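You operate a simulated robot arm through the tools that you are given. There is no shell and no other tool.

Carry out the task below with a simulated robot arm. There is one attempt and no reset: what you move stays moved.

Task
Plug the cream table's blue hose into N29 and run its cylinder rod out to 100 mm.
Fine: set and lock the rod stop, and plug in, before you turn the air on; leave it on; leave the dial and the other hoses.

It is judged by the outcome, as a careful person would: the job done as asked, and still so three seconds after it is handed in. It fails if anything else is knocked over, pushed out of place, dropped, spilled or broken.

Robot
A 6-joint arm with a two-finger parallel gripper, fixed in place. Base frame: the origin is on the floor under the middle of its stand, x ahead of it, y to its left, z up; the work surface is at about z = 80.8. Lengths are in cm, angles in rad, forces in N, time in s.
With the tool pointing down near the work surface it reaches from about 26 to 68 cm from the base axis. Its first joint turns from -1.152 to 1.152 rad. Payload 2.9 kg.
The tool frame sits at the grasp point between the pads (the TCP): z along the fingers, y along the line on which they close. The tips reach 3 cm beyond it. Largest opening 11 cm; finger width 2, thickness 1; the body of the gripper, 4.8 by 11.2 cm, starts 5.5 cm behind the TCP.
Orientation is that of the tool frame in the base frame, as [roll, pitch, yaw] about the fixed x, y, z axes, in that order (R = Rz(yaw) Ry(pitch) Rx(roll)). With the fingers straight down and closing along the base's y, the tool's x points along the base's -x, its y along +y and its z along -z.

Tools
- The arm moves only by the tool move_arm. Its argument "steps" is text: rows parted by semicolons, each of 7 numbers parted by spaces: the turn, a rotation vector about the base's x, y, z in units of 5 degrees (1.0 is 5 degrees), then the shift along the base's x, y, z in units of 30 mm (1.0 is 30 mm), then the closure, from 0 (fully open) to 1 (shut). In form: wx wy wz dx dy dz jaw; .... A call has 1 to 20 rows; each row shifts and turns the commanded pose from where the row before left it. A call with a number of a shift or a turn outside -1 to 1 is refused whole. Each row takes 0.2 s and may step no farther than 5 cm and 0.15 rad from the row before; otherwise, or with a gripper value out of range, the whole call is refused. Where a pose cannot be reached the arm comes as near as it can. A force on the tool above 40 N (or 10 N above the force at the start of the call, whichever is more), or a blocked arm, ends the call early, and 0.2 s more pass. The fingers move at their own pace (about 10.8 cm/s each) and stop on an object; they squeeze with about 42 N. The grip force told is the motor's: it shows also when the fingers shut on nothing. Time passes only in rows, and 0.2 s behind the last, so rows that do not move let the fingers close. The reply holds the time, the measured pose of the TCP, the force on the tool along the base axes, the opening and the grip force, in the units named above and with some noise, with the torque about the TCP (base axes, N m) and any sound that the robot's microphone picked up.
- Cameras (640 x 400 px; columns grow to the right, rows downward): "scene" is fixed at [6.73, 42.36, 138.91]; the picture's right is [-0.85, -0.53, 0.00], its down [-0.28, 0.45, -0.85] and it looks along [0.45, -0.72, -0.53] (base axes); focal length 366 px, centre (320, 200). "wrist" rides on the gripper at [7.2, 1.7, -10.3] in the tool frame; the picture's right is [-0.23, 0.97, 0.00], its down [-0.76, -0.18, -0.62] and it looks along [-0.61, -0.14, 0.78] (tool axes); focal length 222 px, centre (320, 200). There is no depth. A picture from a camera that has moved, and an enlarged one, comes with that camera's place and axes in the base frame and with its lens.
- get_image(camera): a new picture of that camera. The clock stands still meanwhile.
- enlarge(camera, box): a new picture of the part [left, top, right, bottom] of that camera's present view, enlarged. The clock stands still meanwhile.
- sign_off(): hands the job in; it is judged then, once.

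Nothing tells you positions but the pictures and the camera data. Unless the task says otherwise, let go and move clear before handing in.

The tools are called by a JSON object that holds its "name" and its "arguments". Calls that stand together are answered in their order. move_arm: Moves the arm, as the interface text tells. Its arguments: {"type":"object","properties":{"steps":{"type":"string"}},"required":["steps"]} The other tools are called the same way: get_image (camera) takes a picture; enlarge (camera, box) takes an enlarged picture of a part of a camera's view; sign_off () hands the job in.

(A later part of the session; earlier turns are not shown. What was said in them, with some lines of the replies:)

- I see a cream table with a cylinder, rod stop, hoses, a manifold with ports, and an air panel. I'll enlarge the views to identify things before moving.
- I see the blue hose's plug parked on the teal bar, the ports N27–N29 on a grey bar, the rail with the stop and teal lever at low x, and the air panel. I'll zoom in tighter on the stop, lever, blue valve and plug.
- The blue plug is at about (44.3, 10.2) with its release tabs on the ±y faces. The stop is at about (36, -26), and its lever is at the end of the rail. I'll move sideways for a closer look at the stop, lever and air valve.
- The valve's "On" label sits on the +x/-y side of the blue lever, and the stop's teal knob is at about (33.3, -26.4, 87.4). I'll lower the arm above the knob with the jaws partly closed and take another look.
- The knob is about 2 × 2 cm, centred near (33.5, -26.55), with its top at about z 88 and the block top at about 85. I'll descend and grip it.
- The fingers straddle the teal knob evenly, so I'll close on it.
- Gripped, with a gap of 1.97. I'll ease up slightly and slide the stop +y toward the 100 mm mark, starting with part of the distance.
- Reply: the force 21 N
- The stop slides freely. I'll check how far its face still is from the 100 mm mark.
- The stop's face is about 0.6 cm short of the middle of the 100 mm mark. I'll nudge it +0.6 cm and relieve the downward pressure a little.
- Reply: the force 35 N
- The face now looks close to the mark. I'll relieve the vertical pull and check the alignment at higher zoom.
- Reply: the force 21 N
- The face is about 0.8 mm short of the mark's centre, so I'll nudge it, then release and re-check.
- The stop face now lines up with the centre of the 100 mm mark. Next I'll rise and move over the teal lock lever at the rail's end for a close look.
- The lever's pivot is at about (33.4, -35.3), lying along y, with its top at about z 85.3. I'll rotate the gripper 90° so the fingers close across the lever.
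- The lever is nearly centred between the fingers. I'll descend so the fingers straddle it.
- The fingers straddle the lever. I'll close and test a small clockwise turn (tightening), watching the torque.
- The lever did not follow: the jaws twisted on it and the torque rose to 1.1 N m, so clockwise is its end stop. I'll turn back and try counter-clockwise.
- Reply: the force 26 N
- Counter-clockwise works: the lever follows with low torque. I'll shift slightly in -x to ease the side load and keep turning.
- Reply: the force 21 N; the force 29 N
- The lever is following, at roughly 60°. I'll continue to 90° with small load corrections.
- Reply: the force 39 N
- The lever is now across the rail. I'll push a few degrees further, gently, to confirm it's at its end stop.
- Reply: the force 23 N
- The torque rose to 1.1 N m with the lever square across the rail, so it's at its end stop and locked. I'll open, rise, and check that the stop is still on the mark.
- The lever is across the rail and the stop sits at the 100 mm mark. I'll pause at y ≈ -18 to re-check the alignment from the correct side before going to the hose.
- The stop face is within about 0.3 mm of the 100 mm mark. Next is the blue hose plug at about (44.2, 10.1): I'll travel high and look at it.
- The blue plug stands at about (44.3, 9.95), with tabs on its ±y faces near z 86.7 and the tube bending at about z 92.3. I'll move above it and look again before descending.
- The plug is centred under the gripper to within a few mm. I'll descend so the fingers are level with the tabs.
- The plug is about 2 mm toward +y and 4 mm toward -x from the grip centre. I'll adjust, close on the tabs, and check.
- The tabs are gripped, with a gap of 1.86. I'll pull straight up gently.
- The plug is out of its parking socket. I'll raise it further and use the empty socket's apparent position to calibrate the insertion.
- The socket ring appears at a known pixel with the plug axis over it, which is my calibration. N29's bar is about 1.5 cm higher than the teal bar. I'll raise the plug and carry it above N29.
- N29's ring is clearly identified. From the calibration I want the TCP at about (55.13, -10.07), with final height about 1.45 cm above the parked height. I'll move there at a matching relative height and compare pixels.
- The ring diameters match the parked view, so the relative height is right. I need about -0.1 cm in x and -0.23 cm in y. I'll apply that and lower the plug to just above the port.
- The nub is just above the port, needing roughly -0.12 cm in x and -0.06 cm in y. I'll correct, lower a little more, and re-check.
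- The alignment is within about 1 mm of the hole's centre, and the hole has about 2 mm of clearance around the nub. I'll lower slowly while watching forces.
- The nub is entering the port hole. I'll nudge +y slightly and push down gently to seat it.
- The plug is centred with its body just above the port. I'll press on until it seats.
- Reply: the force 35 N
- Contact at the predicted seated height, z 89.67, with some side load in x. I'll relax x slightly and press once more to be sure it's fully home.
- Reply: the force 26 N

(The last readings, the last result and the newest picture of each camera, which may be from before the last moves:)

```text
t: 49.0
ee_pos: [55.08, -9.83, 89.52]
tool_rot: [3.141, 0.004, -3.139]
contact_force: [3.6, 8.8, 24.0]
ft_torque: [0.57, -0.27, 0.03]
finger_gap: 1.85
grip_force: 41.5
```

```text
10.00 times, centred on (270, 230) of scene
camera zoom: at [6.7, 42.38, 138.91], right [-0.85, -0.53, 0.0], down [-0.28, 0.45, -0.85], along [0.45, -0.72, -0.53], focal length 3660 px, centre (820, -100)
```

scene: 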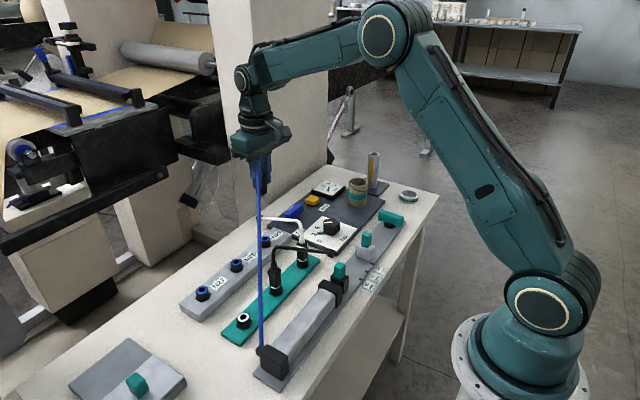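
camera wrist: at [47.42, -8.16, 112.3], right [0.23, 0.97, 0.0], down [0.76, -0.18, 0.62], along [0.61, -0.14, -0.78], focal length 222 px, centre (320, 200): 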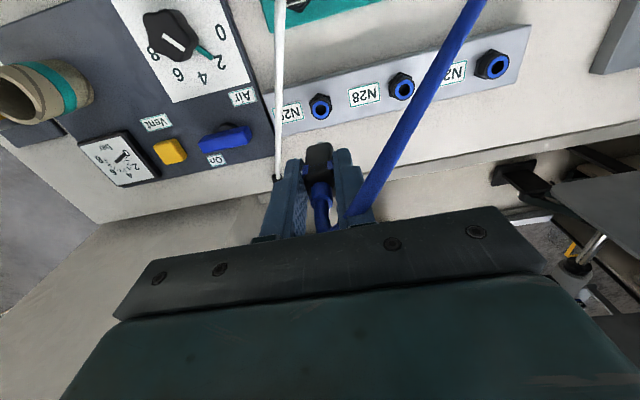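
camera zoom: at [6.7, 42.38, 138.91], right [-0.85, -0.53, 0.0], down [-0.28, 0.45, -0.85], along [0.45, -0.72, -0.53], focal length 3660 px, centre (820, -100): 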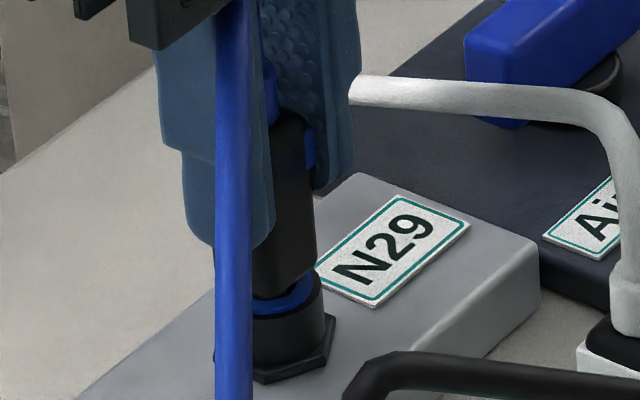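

{"name": "move_arm", "arguments": {"steps": "0 0 0 0 0.03 -0.04 1; 0 0 0 0 0 0 1; 0 0 0 0 0 0 1"}}

{"name": "enlarge", "arguments": {"camera": "scene", "box": [250, 210, 290, 250]}}

{"name": "enlarge", "arguments": {"camera": "wrist", "box": [280, 110, 360, 160]}}

```text
t: 49.8
ee_pos: [54.95, -9.97, 89.6]
tool_rot: [-3.14, 0.005, -3.141]
contact_force: [6.0, 7.6, 27.7]
ft_torque: [0.46, -0.46, 0.02]
finger_gap: 1.86
grip_force: 42.1
```

```text
10.00 times, centred on (270, 230) of scene
camera zoom: at [6.7, 42.38, 138.91], right [-0.85, -0.53, 0.0], down [-0.28, 0.45, -0.85], along [0.45, -0.72, -0.53], focal length 3660 px, centre (820, -100)
```

zoom: 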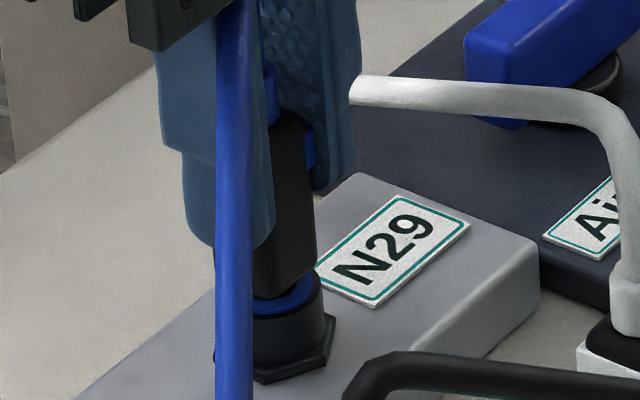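

```text
8.00 times, centred on (320, 135) of wrist
camera zoom: at [47.77, -8.14, 99.84], right [0.23, 0.97, 0.0], down [0.76, -0.18, 0.63], along [0.61, -0.14, -0.78], focal length 1777 px, centre (320, 720)
```

zoom: 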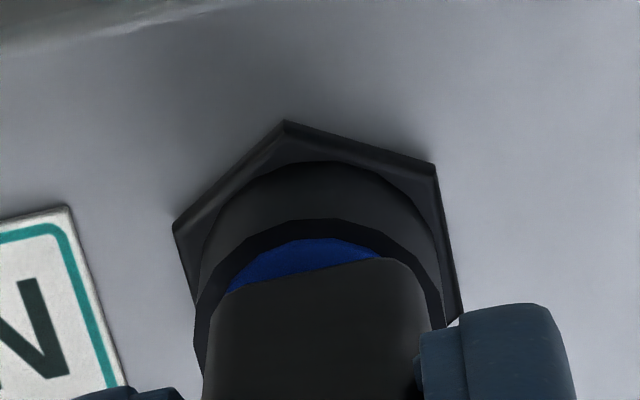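

It's bottomed out (steady 25–28 N, no further travel). I'll release the tabs, opening only modestly because of the white hose nearby, and inspect.

{"name": "move_arm", "arguments": {"steps": "0 0 0 0 0 0 0.9; 0 0 0 0 0 0 0.75; 0 0 0 0 0 0 0.65; 0 0 0 0 0 0 0.65"}}

{"name": "enlarge", "arguments": {"camera": "scene", "box": [250, 205, 290, 250]}}

{"name": "enlarge", "arguments": {"camera": "wrist", "box": [240, 80, 400, 205]}}

```text
t: 50.8
ee_pos: [54.82, -9.88, 89.22]
tool_rot: [3.14, -0.003, -3.141]
contact_force: [-0.3, 0.2, 0.2]
ft_torque: [-0.02, 0.01, 0.0]
finger_gap: 3.85
grip_force: 0.1
```

```text
8.89 times, centred on (270, 228) of scene
camera zoom: at [6.73, 42.36, 138.91], right [-0.85, -0.53, 0.0], down [-0.28, 0.45, -0.85], along [0.45, -0.72, -0.53], focal length 3254 px, centre (764, -44)
```

zoom: 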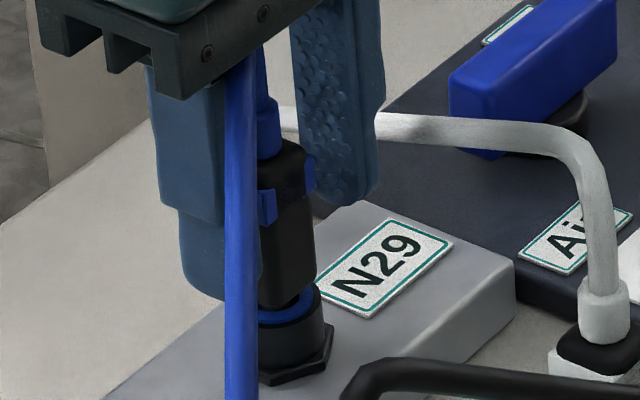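

```text
3.20 times, centred on (320, 142) of wrist
camera zoom: at [47.69, -8.16, 99.62], right [0.23, 0.97, 0.0], down [0.76, -0.18, 0.62], along [0.61, -0.14, -0.78], focal length 711 px, centre (320, 384)
```

zoom: 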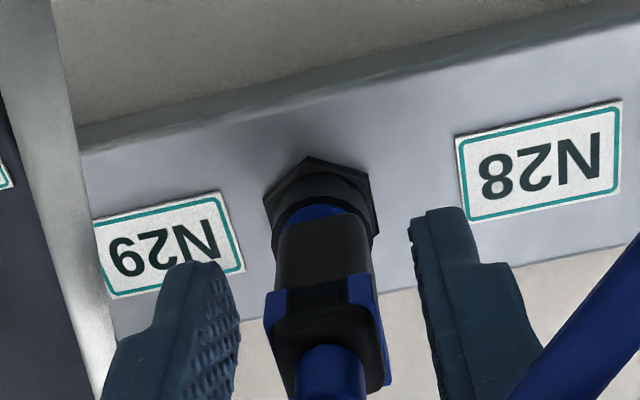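

The plug stands in N29 with its tabs sprung out. I'll compare its seating with the parked black plug at high zoom.

{"name": "enlarge", "arguments": {"camera": "scene", "box": [258, 215, 298, 255]}}

{"name": "enlarge", "arguments": {"camera": "scene", "box": [262, 255, 302, 300]}}

{"name": "enlarge", "arguments": {"camera": "wrist", "box": [290, 120, 350, 170]}}

```text
10.00 times, centred on (278, 235) of scene
camera zoom: at [6.73, 42.36, 138.91], right [-0.85, -0.53, 0.0], down [-0.28, 0.45, -0.85], along [0.45, -0.72, -0.53], focal length 3660 px, centre (740, -150)
```

zoom: 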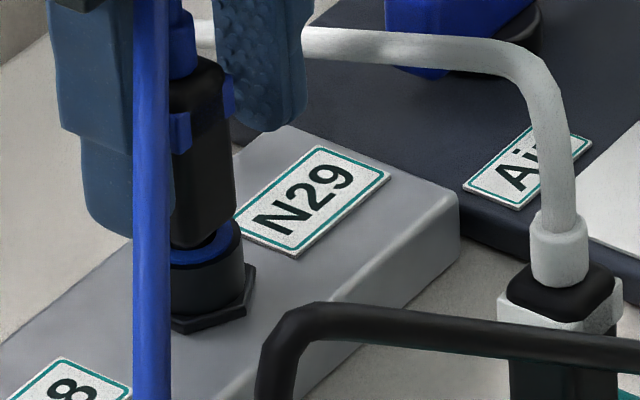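

```text
8.89 times, centred on (282, 278) of scene
camera zoom: at [6.73, 42.36, 138.91], right [-0.85, -0.53, 0.0], down [-0.28, 0.45, -0.85], along [0.45, -0.72, -0.53], focal length 3254 px, centre (658, -489)
```

zoom: 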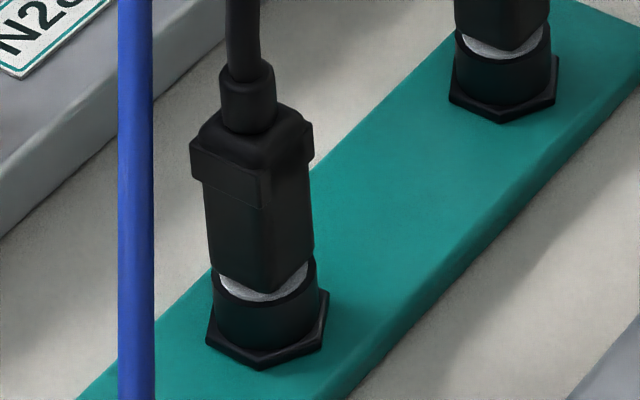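

```text
8.00 times, centred on (320, 145) of wrist
camera zoom: at [47.69, -8.16, 99.62], right [0.23, 0.97, 0.0], down [0.76, -0.18, 0.62], along [0.61, -0.14, -0.78], focal length 1777 px, centre (320, 640)
```

zoom: 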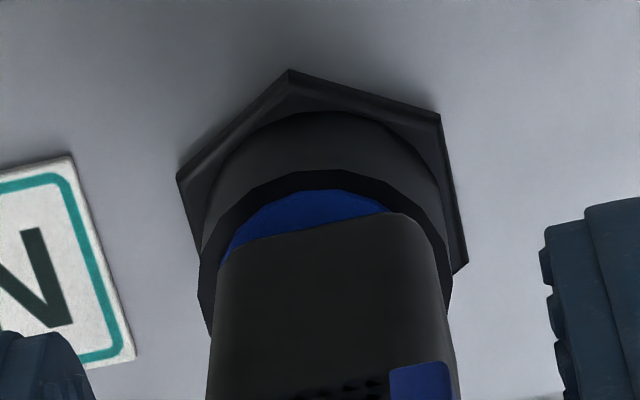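

{"name": "enlarge", "arguments": {"camera": "scene", "box": [262, 222, 286, 252]}}

{"name": "enlarge", "arguments": {"camera": "scene", "box": [290, 240, 314, 270]}}

{"name": "enlarge", "arguments": {"camera": "scene", "box": [264, 268, 288, 303]}}

```text
13.33 times, centred on (274, 237) of scene
camera zoom: at [6.73, 42.36, 138.91], right [-0.85, -0.53, 0.0], down [-0.28, 0.45, -0.85], along [0.45, -0.72, -0.53], focal length 4880 px, centre (933, -293)
```

zoom: 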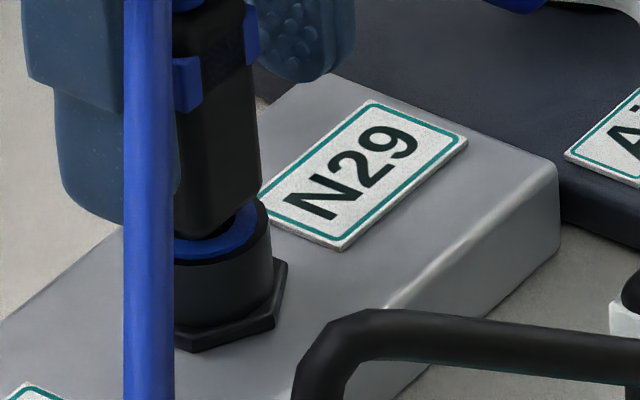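

```text
13.33 times, centred on (302, 255) of scene
camera zoom: at [6.73, 42.36, 138.91], right [-0.85, -0.53, 0.0], down [-0.28, 0.45, -0.85], along [0.45, -0.72, -0.53], focal length 4880 px, centre (560, -533)
```

zoom: 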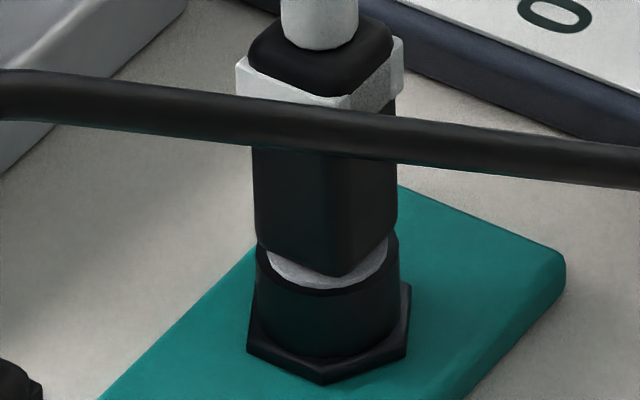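

```text
11.43 times, centred on (276, 286) of scene
camera zoom: at [6.73, 42.36, 138.91], right [-0.85, -0.53, 0.0], down [-0.28, 0.45, -0.85], along [0.45, -0.72, -0.53], focal length 4183 px, centre (823, -777)
```

zoom: 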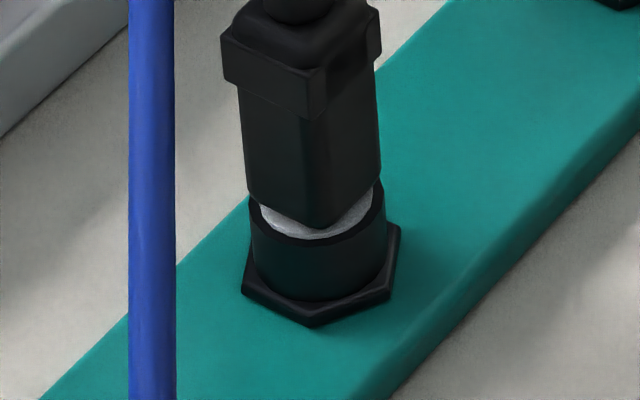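

I'll rise straight up and take the same relative view I had of the plug when it was parked, for a direct comparison of seating depth.

{"name": "move_arm", "arguments": {"steps": "0 0 0 0 0 0.5 0.65; 0 0 0 0 0 0.8 0.65; 0 0 0 0 0 0.8 0.65; 0 0 0 0.15 0 0.8 0.65; 0 0 0 0.02 0 0.38 0.6; 0 0 0 0 0 0 0.6; 0 0 0 0 0 0 0.6"}}

{"name": "enlarge", "arguments": {"camera": "wrist", "box": [220, 80, 420, 205]}}

{"name": "enlarge", "arguments": {"camera": "scene", "box": [245, 200, 305, 260]}}

```text
t: 52.4
ee_pos: [55.85, -9.98, 99.23]
tool_rot: [-3.141, -0.001, 3.141]
contact_force: [-0.1, 0.8, 0.1]
ft_torque: [-0.01, -0.01, 0.03]
finger_gap: 4.38
grip_force: 0.1
```

```text
3.20 times, centred on (320, 142) of wrist
camera zoom: at [48.64, -8.2, 109.55], right [0.23, 0.97, 0.0], down [0.76, -0.18, 0.62], along [0.61, -0.14, -0.78], focal length 711 px, centre (320, 384)
```

zoom: 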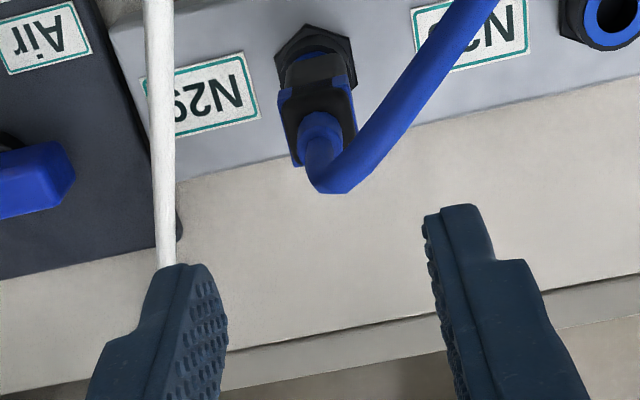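

```text
6.67 times, centred on (275, 230) of scene
camera zoom: at [6.73, 42.36, 138.91], right [-0.85, -0.53, 0.0], down [-0.28, 0.45, -0.85], along [0.45, -0.72, -0.53], focal length 2440 px, centre (620, 0)
```

zoom: 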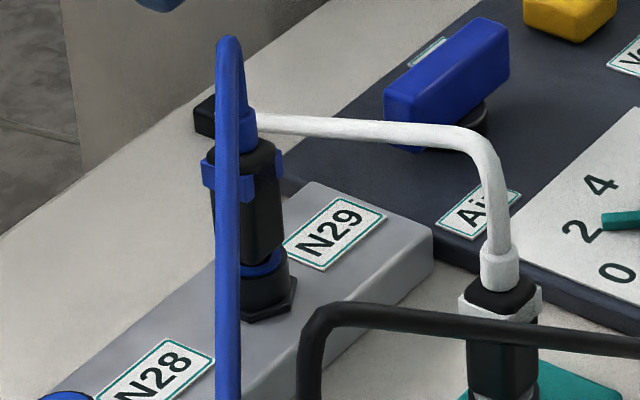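

The nut-to-tab distances match the parked view, so the plug is fully seated in N29. Next is the blue Air valve at about (55.5, -23.3); I'll move above it to look.

{"name": "move_arm", "arguments": {"steps": "0 0 0 0 0 0.7 0.6; 0 0 0 -0.1 -0.8 0.3 0.6; 0 0 0 -0.1 -0.9 0 0.6; 0 0 0 -0.1 -0.9 0 0.6; 0 0 0 -0.1 -0.9 0 0.6; 0 0 0 -0.1 -0.9 0 0.6; 0 0 0 0 0 0 0.6; 0 0 0 0 0 0 0.6"}}

{"name": "get_image", "arguments": {"camera": "wrist"}}

{"name": "enlarge", "arguments": {"camera": "wrist", "box": [240, 60, 400, 160]}}

{"name": "enlarge", "arguments": {"camera": "scene", "box": [270, 180, 330, 230]}}

```text
t: 54.2
ee_pos: [53.67, -23.16, 102.22]
tool_rot: [-3.141, 0.0, -3.141]
contact_force: [0.7, 0.4, -0.4]
ft_torque: [0.01, 0.01, 0.0]
finger_gap: 4.4
grip_force: 0.2
```

```text
taken
camera wrist: at [46.45, -21.41, 112.55], right [0.23, 0.97, 0.0], down [0.76, -0.18, 0.62], along [0.61, -0.14, -0.78], focal length 222 px, centre (320, 200)
```

wrist: 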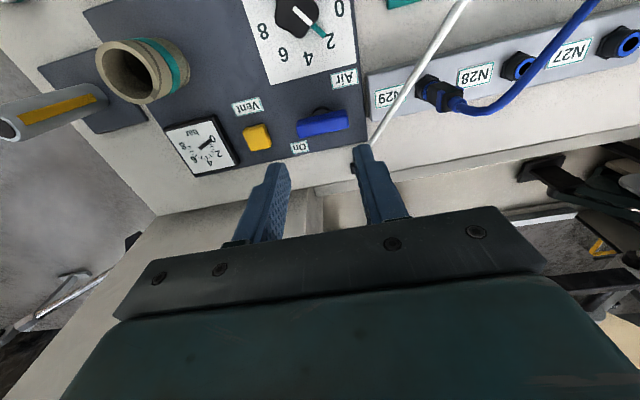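

```text
4.00 times, centred on (320, 110) of wrist
camera zoom: at [46.45, -21.41, 112.55], right [0.23, 0.97, 0.0], down [0.76, -0.18, 0.62], along [0.61, -0.14, -0.78], focal length 888 px, centre (320, 560)
```

zoom: 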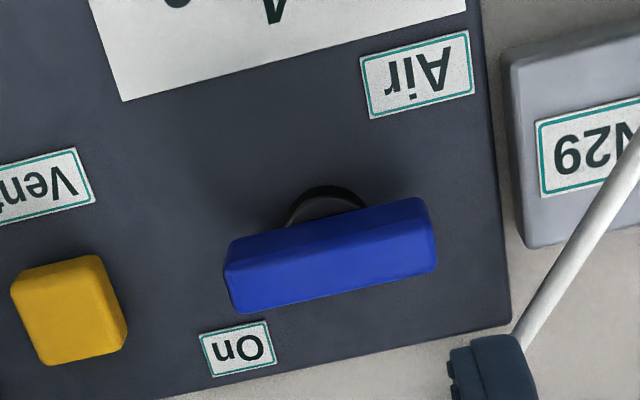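

```text
8.00 times, centred on (300, 205) of scene
camera zoom: at [6.73, 42.35, 138.91], right [-0.85, -0.53, 0.0], down [-0.28, 0.45, -0.85], along [0.45, -0.72, -0.53], focal length 2928 px, centre (480, 160)
```

zoom: 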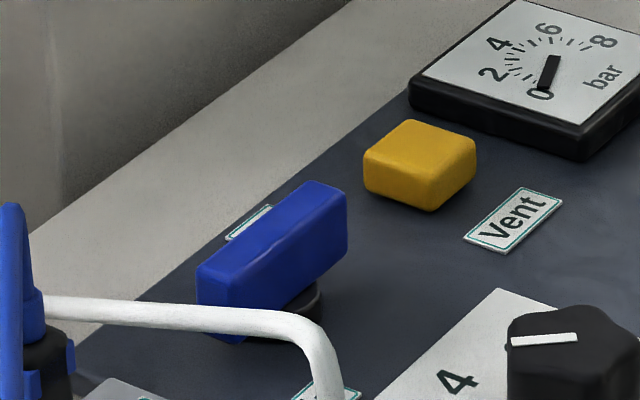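

The valve lever's pivot is at about (56.1, -23.45) and its top is at about z 85.5. I'll rotate the gripper 90° above it so the fingers close across the lever.

{"name": "move_arm", "arguments": {"steps": "0 0 -1 0.4 -0.05 0 0.6; 0 0 -1 0.41 -0.04 0 0.6; 0 0 -1 0 0 0 0.6; 0 0 -1 0 0 0 0.6; 0 0 -1 0 0 0 0.6; 0 0 -1 0 0 0 0.6; 0 0 -1 0 0 0 0.6; 0 0 -1 0 0 0 0.6; 0 0 -1 0 0 0 0.6; 0 0 -1 0 0 0 0.6; 0 0 -1 0 0 0 0.6; 0 0 -1 0 0 0 0.6; 0 0 -1 0 0 0 0.6; 0 0 -1 0 0 0 0.6; 0 0 -1 0 0 0 0.6; 0 0 -1 0 0 0 0.6; 0 0 -1 0 0 0 0.6; 0 0 -1 0 0 0 0.6; 0 0 0 0 0 0 0.6; 0 0 0 0 0 0 0.6"}}

{"name": "get_image", "arguments": {"camera": "wrist"}}

{"name": "enlarge", "arguments": {"camera": "wrist", "box": [240, 50, 400, 150]}}

{"name": "get_image", "arguments": {"camera": "scene"}}

```text
t: 58.4
ee_pos: [56.39, -23.29, 102.29]
tool_rot: [3.141, -0.001, 1.57]
contact_force: [0.0, -0.1, -0.4]
ft_torque: [0.01, -0.04, 0.02]
finger_gap: 4.4
grip_force: 0.1
```

```text
taken
camera wrist: at [58.18, -16.02, 112.45], right [0.97, -0.23, 0.0], down [-0.18, -0.76, 0.62], along [-0.14, -0.61, -0.78], focal length 222 px, centre (320, 200)
```

wrist: 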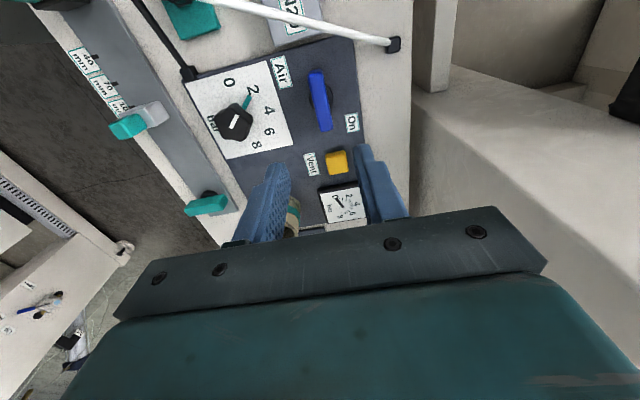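

```text
4.00 times, centred on (320, 100) of wrist
camera zoom: at [58.18, -16.02, 112.45], right [0.97, -0.23, 0.0], down [-0.18, -0.76, 0.62], along [-0.14, -0.61, -0.78], focal length 888 px, centre (320, 600)
```

zoom: 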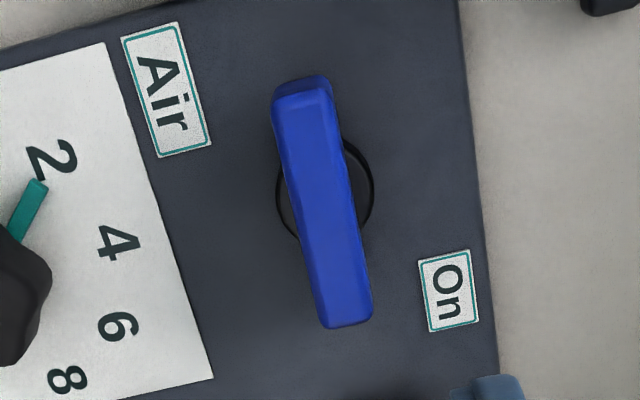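

```text
taken
```

scene: 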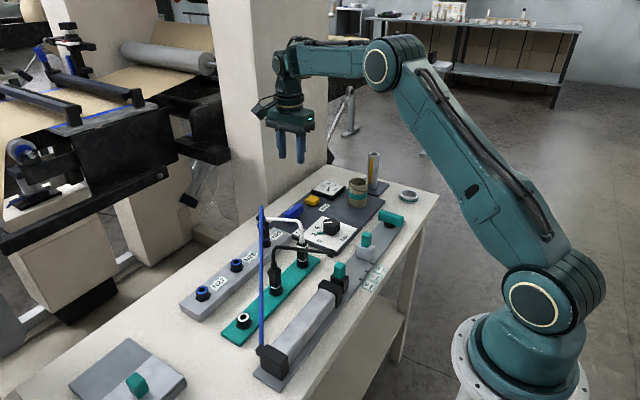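

The lever is well aligned under the gripper. I'll descend to straddle it.

{"name": "move_arm", "arguments": {"steps": "0 0 0 -0.02 -0.03 -0.95 0.6; 0 0 0 0 0 -0.95 0.6; 0 0 0 0 0 -0.95 0.6; 0 0 0 0 0 -0.95 0.6; 0 0 0 0 0 -0.8 0.6; 0 0 0 0 0 0 0.6; 0 0 0 0 0 0 0.6"}}

{"name": "enlarge", "arguments": {"camera": "wrist", "box": [220, 80, 420, 205]}}

{"name": "enlarge", "arguments": {"camera": "scene", "box": [240, 150, 340, 250]}}

```text
t: 60.0
ee_pos: [56.5, -23.35, 88.48]
tool_rot: [-3.142, 0.001, 1.571]
contact_force: [0.3, 0.9, -1.9]
ft_torque: [0.01, 0.0, -0.01]
finger_gap: 4.4
grip_force: 0.1
```

```text
3.20 times, centred on (320, 142) of wrist
camera zoom: at [58.22, -16.09, 98.75], right [0.97, -0.23, 0.0], down [-0.18, -0.76, 0.62], along [-0.14, -0.61, -0.78], focal length 711 px, centre (320, 384)
```

zoom: 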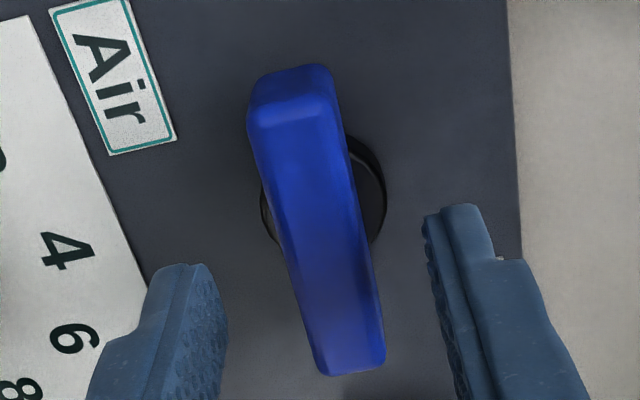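

```text
4.00 times, centred on (290, 200) of scene
camera zoom: at [6.73, 42.36, 138.91], right [-0.85, -0.53, 0.0], down [-0.28, 0.45, -0.85], along [0.45, -0.72, -0.53], focal length 1464 px, centre (440, 200)
```

zoom: 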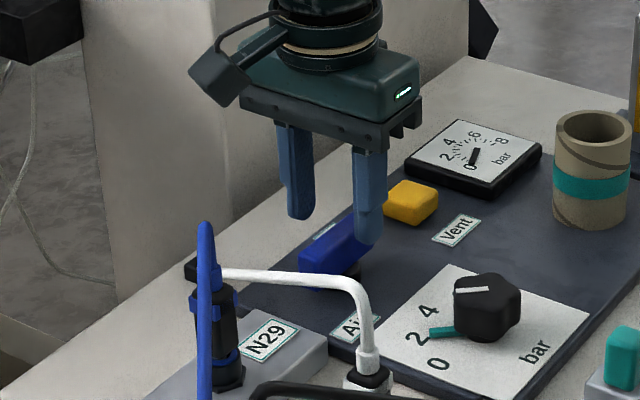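

{"name": "move_arm", "arguments": {"steps": "0 0 0 0 0 -0.35 0.6; 0 0 0 0 0 -0.28 0.6; 0 0 0 0 0 0 0.6"}}

{"name": "enlarge", "arguments": {"camera": "wrist", "box": [220, 80, 420, 205]}}

{"name": "enlarge", "arguments": {"camera": "scene", "box": [260, 170, 340, 230]}}

```text
t: 60.8
ee_pos: [56.48, -23.34, 86.39]
tool_rot: [-3.142, 0.0, 1.571]
contact_force: [0.1, -0.7, -0.5]
ft_torque: [-0.01, 0.01, 0.01]
finger_gap: 4.41
grip_force: 0.1
```

```text
3.20 times, centred on (320, 142) of wrist
camera zoom: at [58.16, -16.02, 96.73], right [0.97, -0.23, 0.0], down [-0.18, -0.76, 0.62], along [-0.14, -0.61, -0.78], focal length 711 px, centre (320, 384)
```

zoom: 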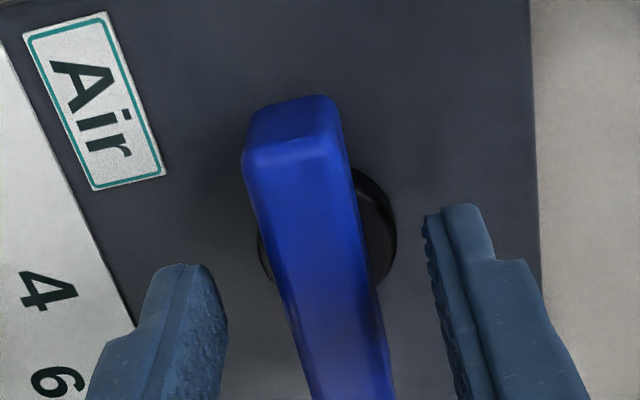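

```text
6.67 times, centred on (300, 200) of scene
camera zoom: at [6.73, 42.36, 138.91], right [-0.85, -0.53, 0.0], down [-0.28, 0.45, -0.85], along [0.45, -0.72, -0.53], focal length 2440 px, centre (453, 200)
```

zoom: 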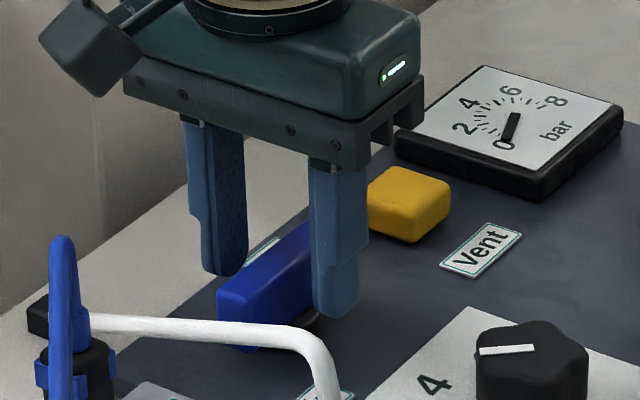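

The fingers straddle the lever. The stop is locked and the hose is plugged in, so I'll grip it and start turning counter-clockwise toward On.

{"name": "move_arm", "arguments": {"steps": "0 0 0 0 0 0 0.8; 0 0 0 0 0 0 1; 0 0 0 0 0 0 1; 0 0 0 0 0 0 1"}}

{"name": "move_arm", "arguments": {"steps": "0 0 0.6 0 0 0 1; 0 0 0.6 0 0 0 1; 0 0 0.6 0 0 0 1; 0 0 0 0 0 0 1"}}

{"name": "enlarge", "arguments": {"camera": "wrist", "box": [220, 80, 420, 205]}}

```text
t: 61.8
ee_pos: [56.5, -23.26, 86.39]
tool_rot: [3.14, 0.002, 1.572]
contact_force: [14.7, -0.6, -7.3]
ft_torque: [-0.53, -0.3, 0.02]
finger_gap: 1.77
grip_force: 44.9
```

```text
t: 62.8
ee_pos: [56.5, -23.36, 86.5]
tool_rot: [3.141, -0.001, 1.733]
contact_force: [19.8, 14.4, -0.7]
ft_torque: [-0.16, -0.4, 0.05]
finger_gap: 1.76
grip_force: 45.1
```

```text
3.20 times, centred on (320, 142) of wrist
camera zoom: at [57.03, -15.86, 96.74], right [1.0, -0.07, 0.0], down [-0.05, -0.78, 0.62], along [-0.04, -0.62, -0.78], focal length 711 px, centre (320, 384)
```

zoom: 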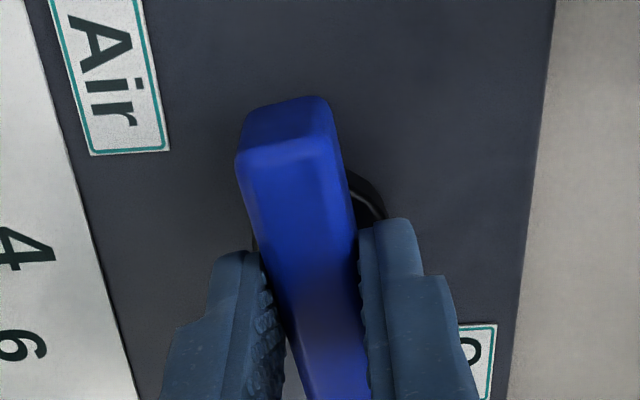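

The lever follows with negligible torque, so counter-clockwise is correct. I'll ease the side load and continue turning.

{"name": "move_arm", "arguments": {"steps": "0 0 0.8 0.05 0.04 0 1; 0 0 0.8 0.02 0.02 0 1; 0 0 0.8 0 0 0 1; 0 0 0.8 0 0 0 1; 0 0 0.8 0 0 0 1; 0 0 0 0 0 0 1"}}

```text
t: 64.2
ee_pos: [56.4, -23.27, 86.49]
tool_rot: [-3.14, -0.001, 2.076]
contact_force: [-7.8, 1.1, 13.2]
ft_torque: [1.2, 0.74, 0.01]
finger_gap: 1.8
grip_force: 44.6
```

{"name": "move_arm", "arguments": {"steps": "0 0 0.9 -0.02 0 0.02 1; 0 0 0.9 0 0 0 1; 0 0 0.9 0 0 0 1; 0 0 0.9 0 0 0 1; 0 0 0.9 0 0 0 1; 0 0 0.9 0 0 0 1; 0 0 0 0 0 0 1"}}

{"name": "get_image", "arguments": {"camera": "scene"}}

```text
t: 65.8
ee_pos: [56.34, -23.53, 86.51]
tool_rot: [3.141, 0.003, 2.546]
contact_force: [-0.1, -21.9, -1.9]
ft_torque: [-0.28, 0.35, -0.01]
finger_gap: 1.81
grip_force: 45.2
```

```text
taken
```

scene: 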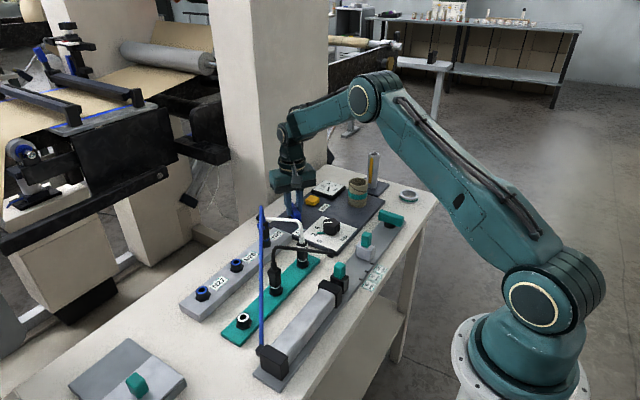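

It's at about 56°, still moving freely. I'll continue to 90° and just past, to its stop.

{"name": "move_arm", "arguments": {"steps": "0 0 0.9 0 -0.05 0 1; 0 0 0.9 0 -0.03 0 1; 0 0 0.9 0 0 0 1; 0 0 0.9 0 0 0 1; 0 0 0.9 0 0 0 1; 0 0 0.9 0 0 0 1; 0 0 0.9 0 0 0 1; 0 0 0.6 0 0 0 1; 0 0 0 0 0 0 1"}}

{"name": "get_image", "arguments": {"camera": "scene"}}

{"name": "enlarge", "arguments": {"camera": "wrist", "box": [220, 80, 420, 205]}}

```text
t: 67.8
ee_pos: [56.33, -23.61, 86.36]
tool_rot: [3.14, -0.004, -3.135]
contact_force: [-15.0, -6.4, -1.0]
ft_torque: [-0.45, 1.1, -0.82]
finger_gap: 1.76
grip_force: 45.3
```

```text
taken
```

scene: 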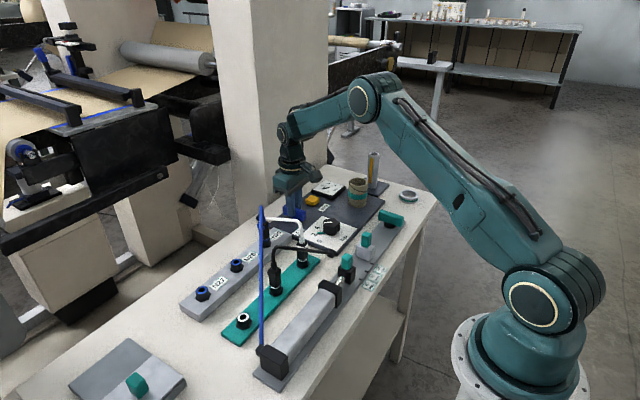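

```text
3.20 times, centred on (320, 142) of wrist
camera zoom: at [49.2, -21.83, 96.75], right [0.22, 0.98, 0.0], down [0.76, -0.17, 0.62], along [0.61, -0.14, -0.78], focal length 711 px, centre (320, 384)
```

zoom: 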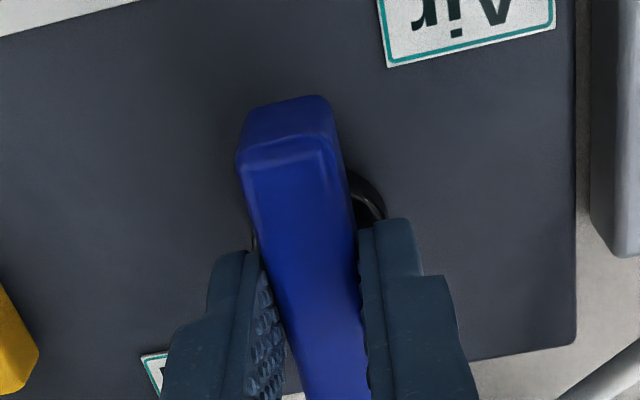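

The lever is at its end stop and the rod is extending. I'll release the lever, rise clear, and watch the rod.

{"name": "move_arm", "arguments": {"steps": "0 0 0 0 0 0 0.85; 0 0 0 0 0 0 0.7; 0 0 0 0 0 0 0.6; 0 0 0 0 0 0.5 0.6; 0 0 0 0 0 0.9 0.6; 0 0 0 0 0 0.9 0.6; 0 0 0 0 0 0.9 0.6; 0 0 0 0 0 0.9 0.6; 0 0 0 0 0 0 0.6; 0 0 0 0 0 0 0.6"}}

{"name": "get_image", "arguments": {"camera": "scene"}}

{"name": "enlarge", "arguments": {"camera": "scene", "box": [300, 210, 420, 310]}}

{"name": "enlarge", "arguments": {"camera": "scene", "box": [250, 170, 350, 270]}}

```text
t: 70.0
ee_pos: [56.52, -23.51, 98.9]
tool_rot: [3.141, 0.0, -3.133]
contact_force: [0.1, -1.1, 0.2]
ft_torque: [-0.01, 0.0, -0.01]
finger_gap: 4.41
grip_force: 0.2
```

```text
taken
```

scene: 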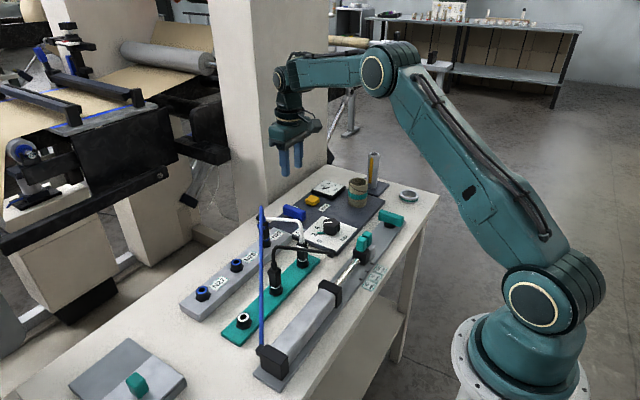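

```text
4.00 times, centred on (360, 260) of scene
camera zoom: at [6.73, 42.36, 138.91], right [-0.85, -0.53, 0.0], down [-0.28, 0.45, -0.85], along [0.45, -0.72, -0.53], focal length 1464 px, centre (160, -40)
```

zoom: 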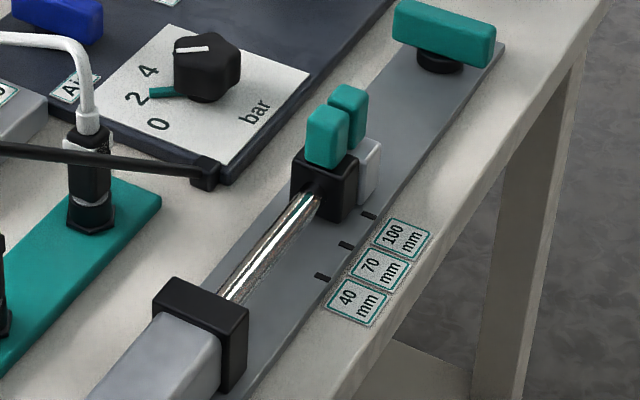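

```text
4.00 times, centred on (300, 220) of scene
camera zoom: at [6.73, 42.36, 138.91], right [-0.85, -0.53, 0.0], down [-0.28, 0.45, -0.85], along [0.45, -0.72, -0.53], focal length 1464 px, centre (400, 120)
```

zoom: 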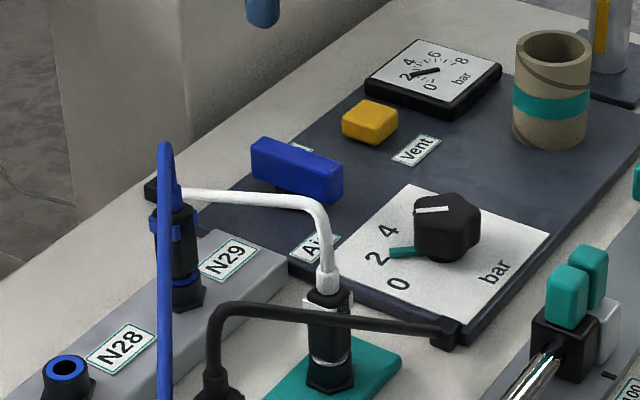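

The rod is out and its head rests against the stop; the hose held and the gauge shows pressure. I'll move high and clear over the rail to verify the stop didn't shift from the 100 mm mark.

{"name": "move_arm", "arguments": {"steps": "0 0 0 -0.3 0 0.9 0.6; 0 0 0 -0.6 0 0.9 0.6; 0 0 0 -0.9 0.2 0 0.6; 0 0 0 -0.9 0.3 0 0.6; 0 0 0 -0.9 0.3 0 0.6; 0 0 0 -0.9 0.3 0 0.6; 0 0 0 -0.9 0.4 0 0.6; 0 0 0 -0.9 0.4 0 0.6; 0 0 0 -0.9 0.3 0 0.6; 0 0 0 -0.6 0.3 0 0.6; 0 0 0 0 0 0 0.6; 0 0 0 0 0 0 0.6"}}

{"name": "get_image", "arguments": {"camera": "wrist"}}

{"name": "get_image", "arguments": {"camera": "scene"}}

```text
t: 72.6
ee_pos: [33.07, -16.26, 104.39]
tool_rot: [-3.14, 0.0, -3.132]
contact_force: [0.0, -0.8, -0.2]
ft_torque: [0.01, -0.01, 0.02]
finger_gap: 4.42
grip_force: 0.1
```

```text
taken
camera wrist: at [25.95, -14.5, 114.72], right [0.22, 0.98, 0.0], down [0.76, -0.17, 0.62], along [0.61, -0.14, -0.78], focal length 222 px, centre (320, 200)
```

wrist: 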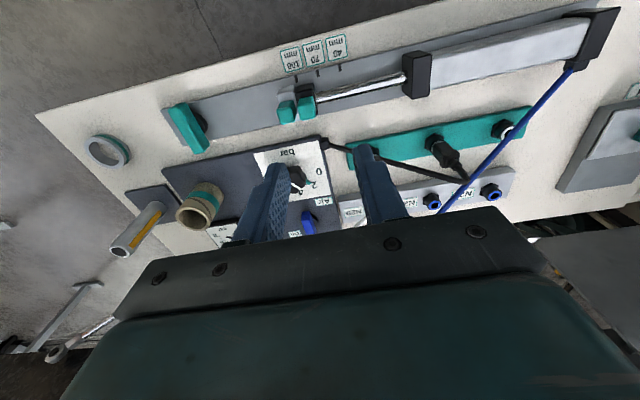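

```text
taken
```

scene: 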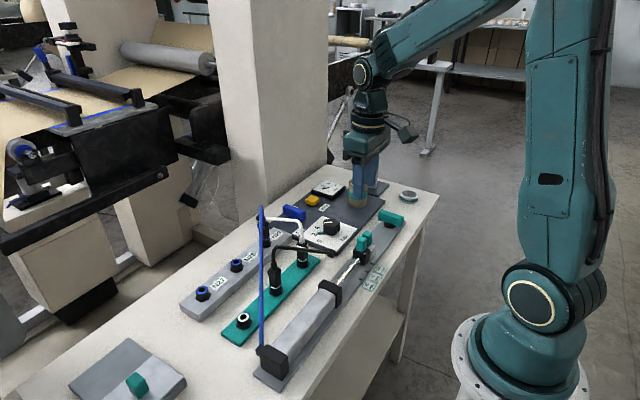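

{"name": "enlarge", "arguments": {"camera": "wrist", "box": [260, 50, 360, 130]}}

{"name": "enlarge", "arguments": {"camera": "scene", "box": [340, 220, 400, 280]}}

{"name": "enlarge", "arguments": {"camera": "scene", "box": [240, 195, 310, 255]}}

{"name": "enlarge", "arguments": {"camera": "scene", "box": [270, 170, 370, 230]}}

```text
5.00 times, centred on (310, 90) of wrist
camera zoom: at [25.95, -14.5, 114.72], right [0.22, 0.98, 0.0], down [0.76, -0.17, 0.62], along [0.61, -0.14, -0.78], focal length 1111 px, centre (370, 750)
```

zoom: 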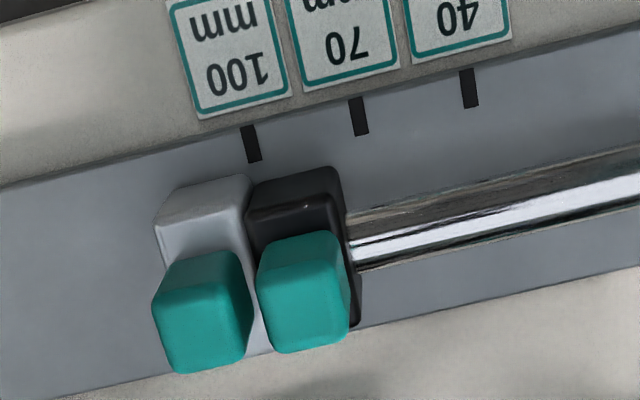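

```text
6.67 times, centred on (370, 250) of scene
camera zoom: at [6.73, 42.36, 138.91], right [-0.85, -0.53, 0.0], down [-0.28, 0.45, -0.85], along [0.45, -0.72, -0.53], focal length 2440 px, centre (-13, -133)
```

zoom: 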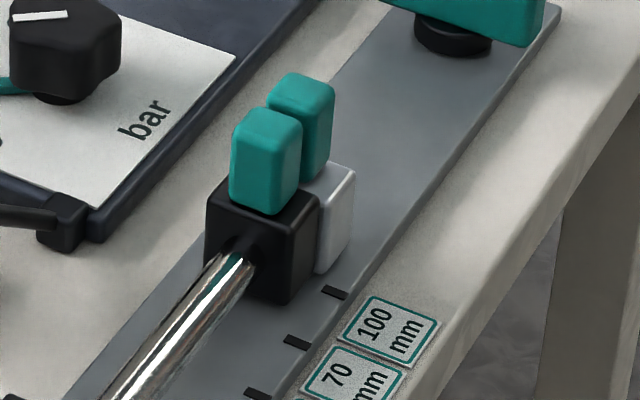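

```text
6.67 times, centred on (275, 225) of scene
camera zoom: at [6.73, 42.36, 138.91], right [-0.85, -0.53, 0.0], down [-0.28, 0.45, -0.85], along [0.45, -0.72, -0.53], focal length 2440 px, centre (620, 33)
```

zoom: 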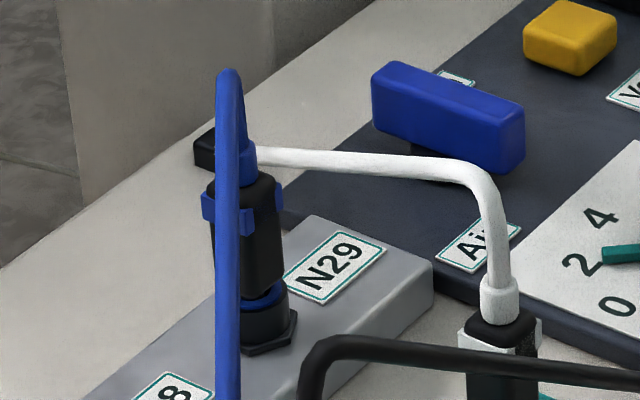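

```text
6.40 times, centred on (320, 200) of scene
camera zoom: at [6.73, 42.36, 138.91], right [-0.85, -0.53, 0.0], down [-0.28, 0.45, -0.85], along [0.45, -0.72, -0.53], focal length 2342 px, centre (320, 200)
```

zoom: 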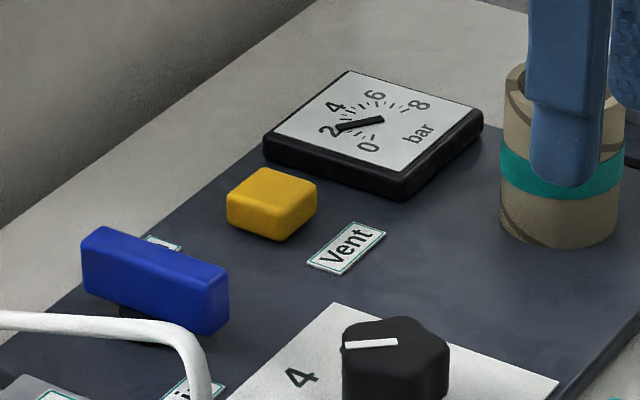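

The rod head is pressed against the locked stop at the 100 mm mark. The blue hose is seated in N29, the air valve is fully on with the gauge showing pressure, and nothing else has moved. The arm has let go and is clear, so I'm handing in.

{"name": "sign_off", "arguments": {}}

```text
The job is handed in.
```

The job is handed in. The blue hose is plugged into N29 and the cylinder rod is run out to 100 mm.

- **Rod stop:** I set its face on the 100 mm mark and turned the teal lever to its end stop to lock it, before the air went on. With the rod pressed against it, the stop is still within about 1 mm of the mark.
- **Blue hose:** It went into N29 before the air went on. It sits as deep as it did in its parking socket and held once the air was on.
- **Air:** The blue valve is fully on and left on. The gauge reads a little over 2 bar.
- **Everything else:** I left the dial and the white and black hoses alone. Nothing else looked moved in the last pictures. The gripper had let go and was clear of everything.
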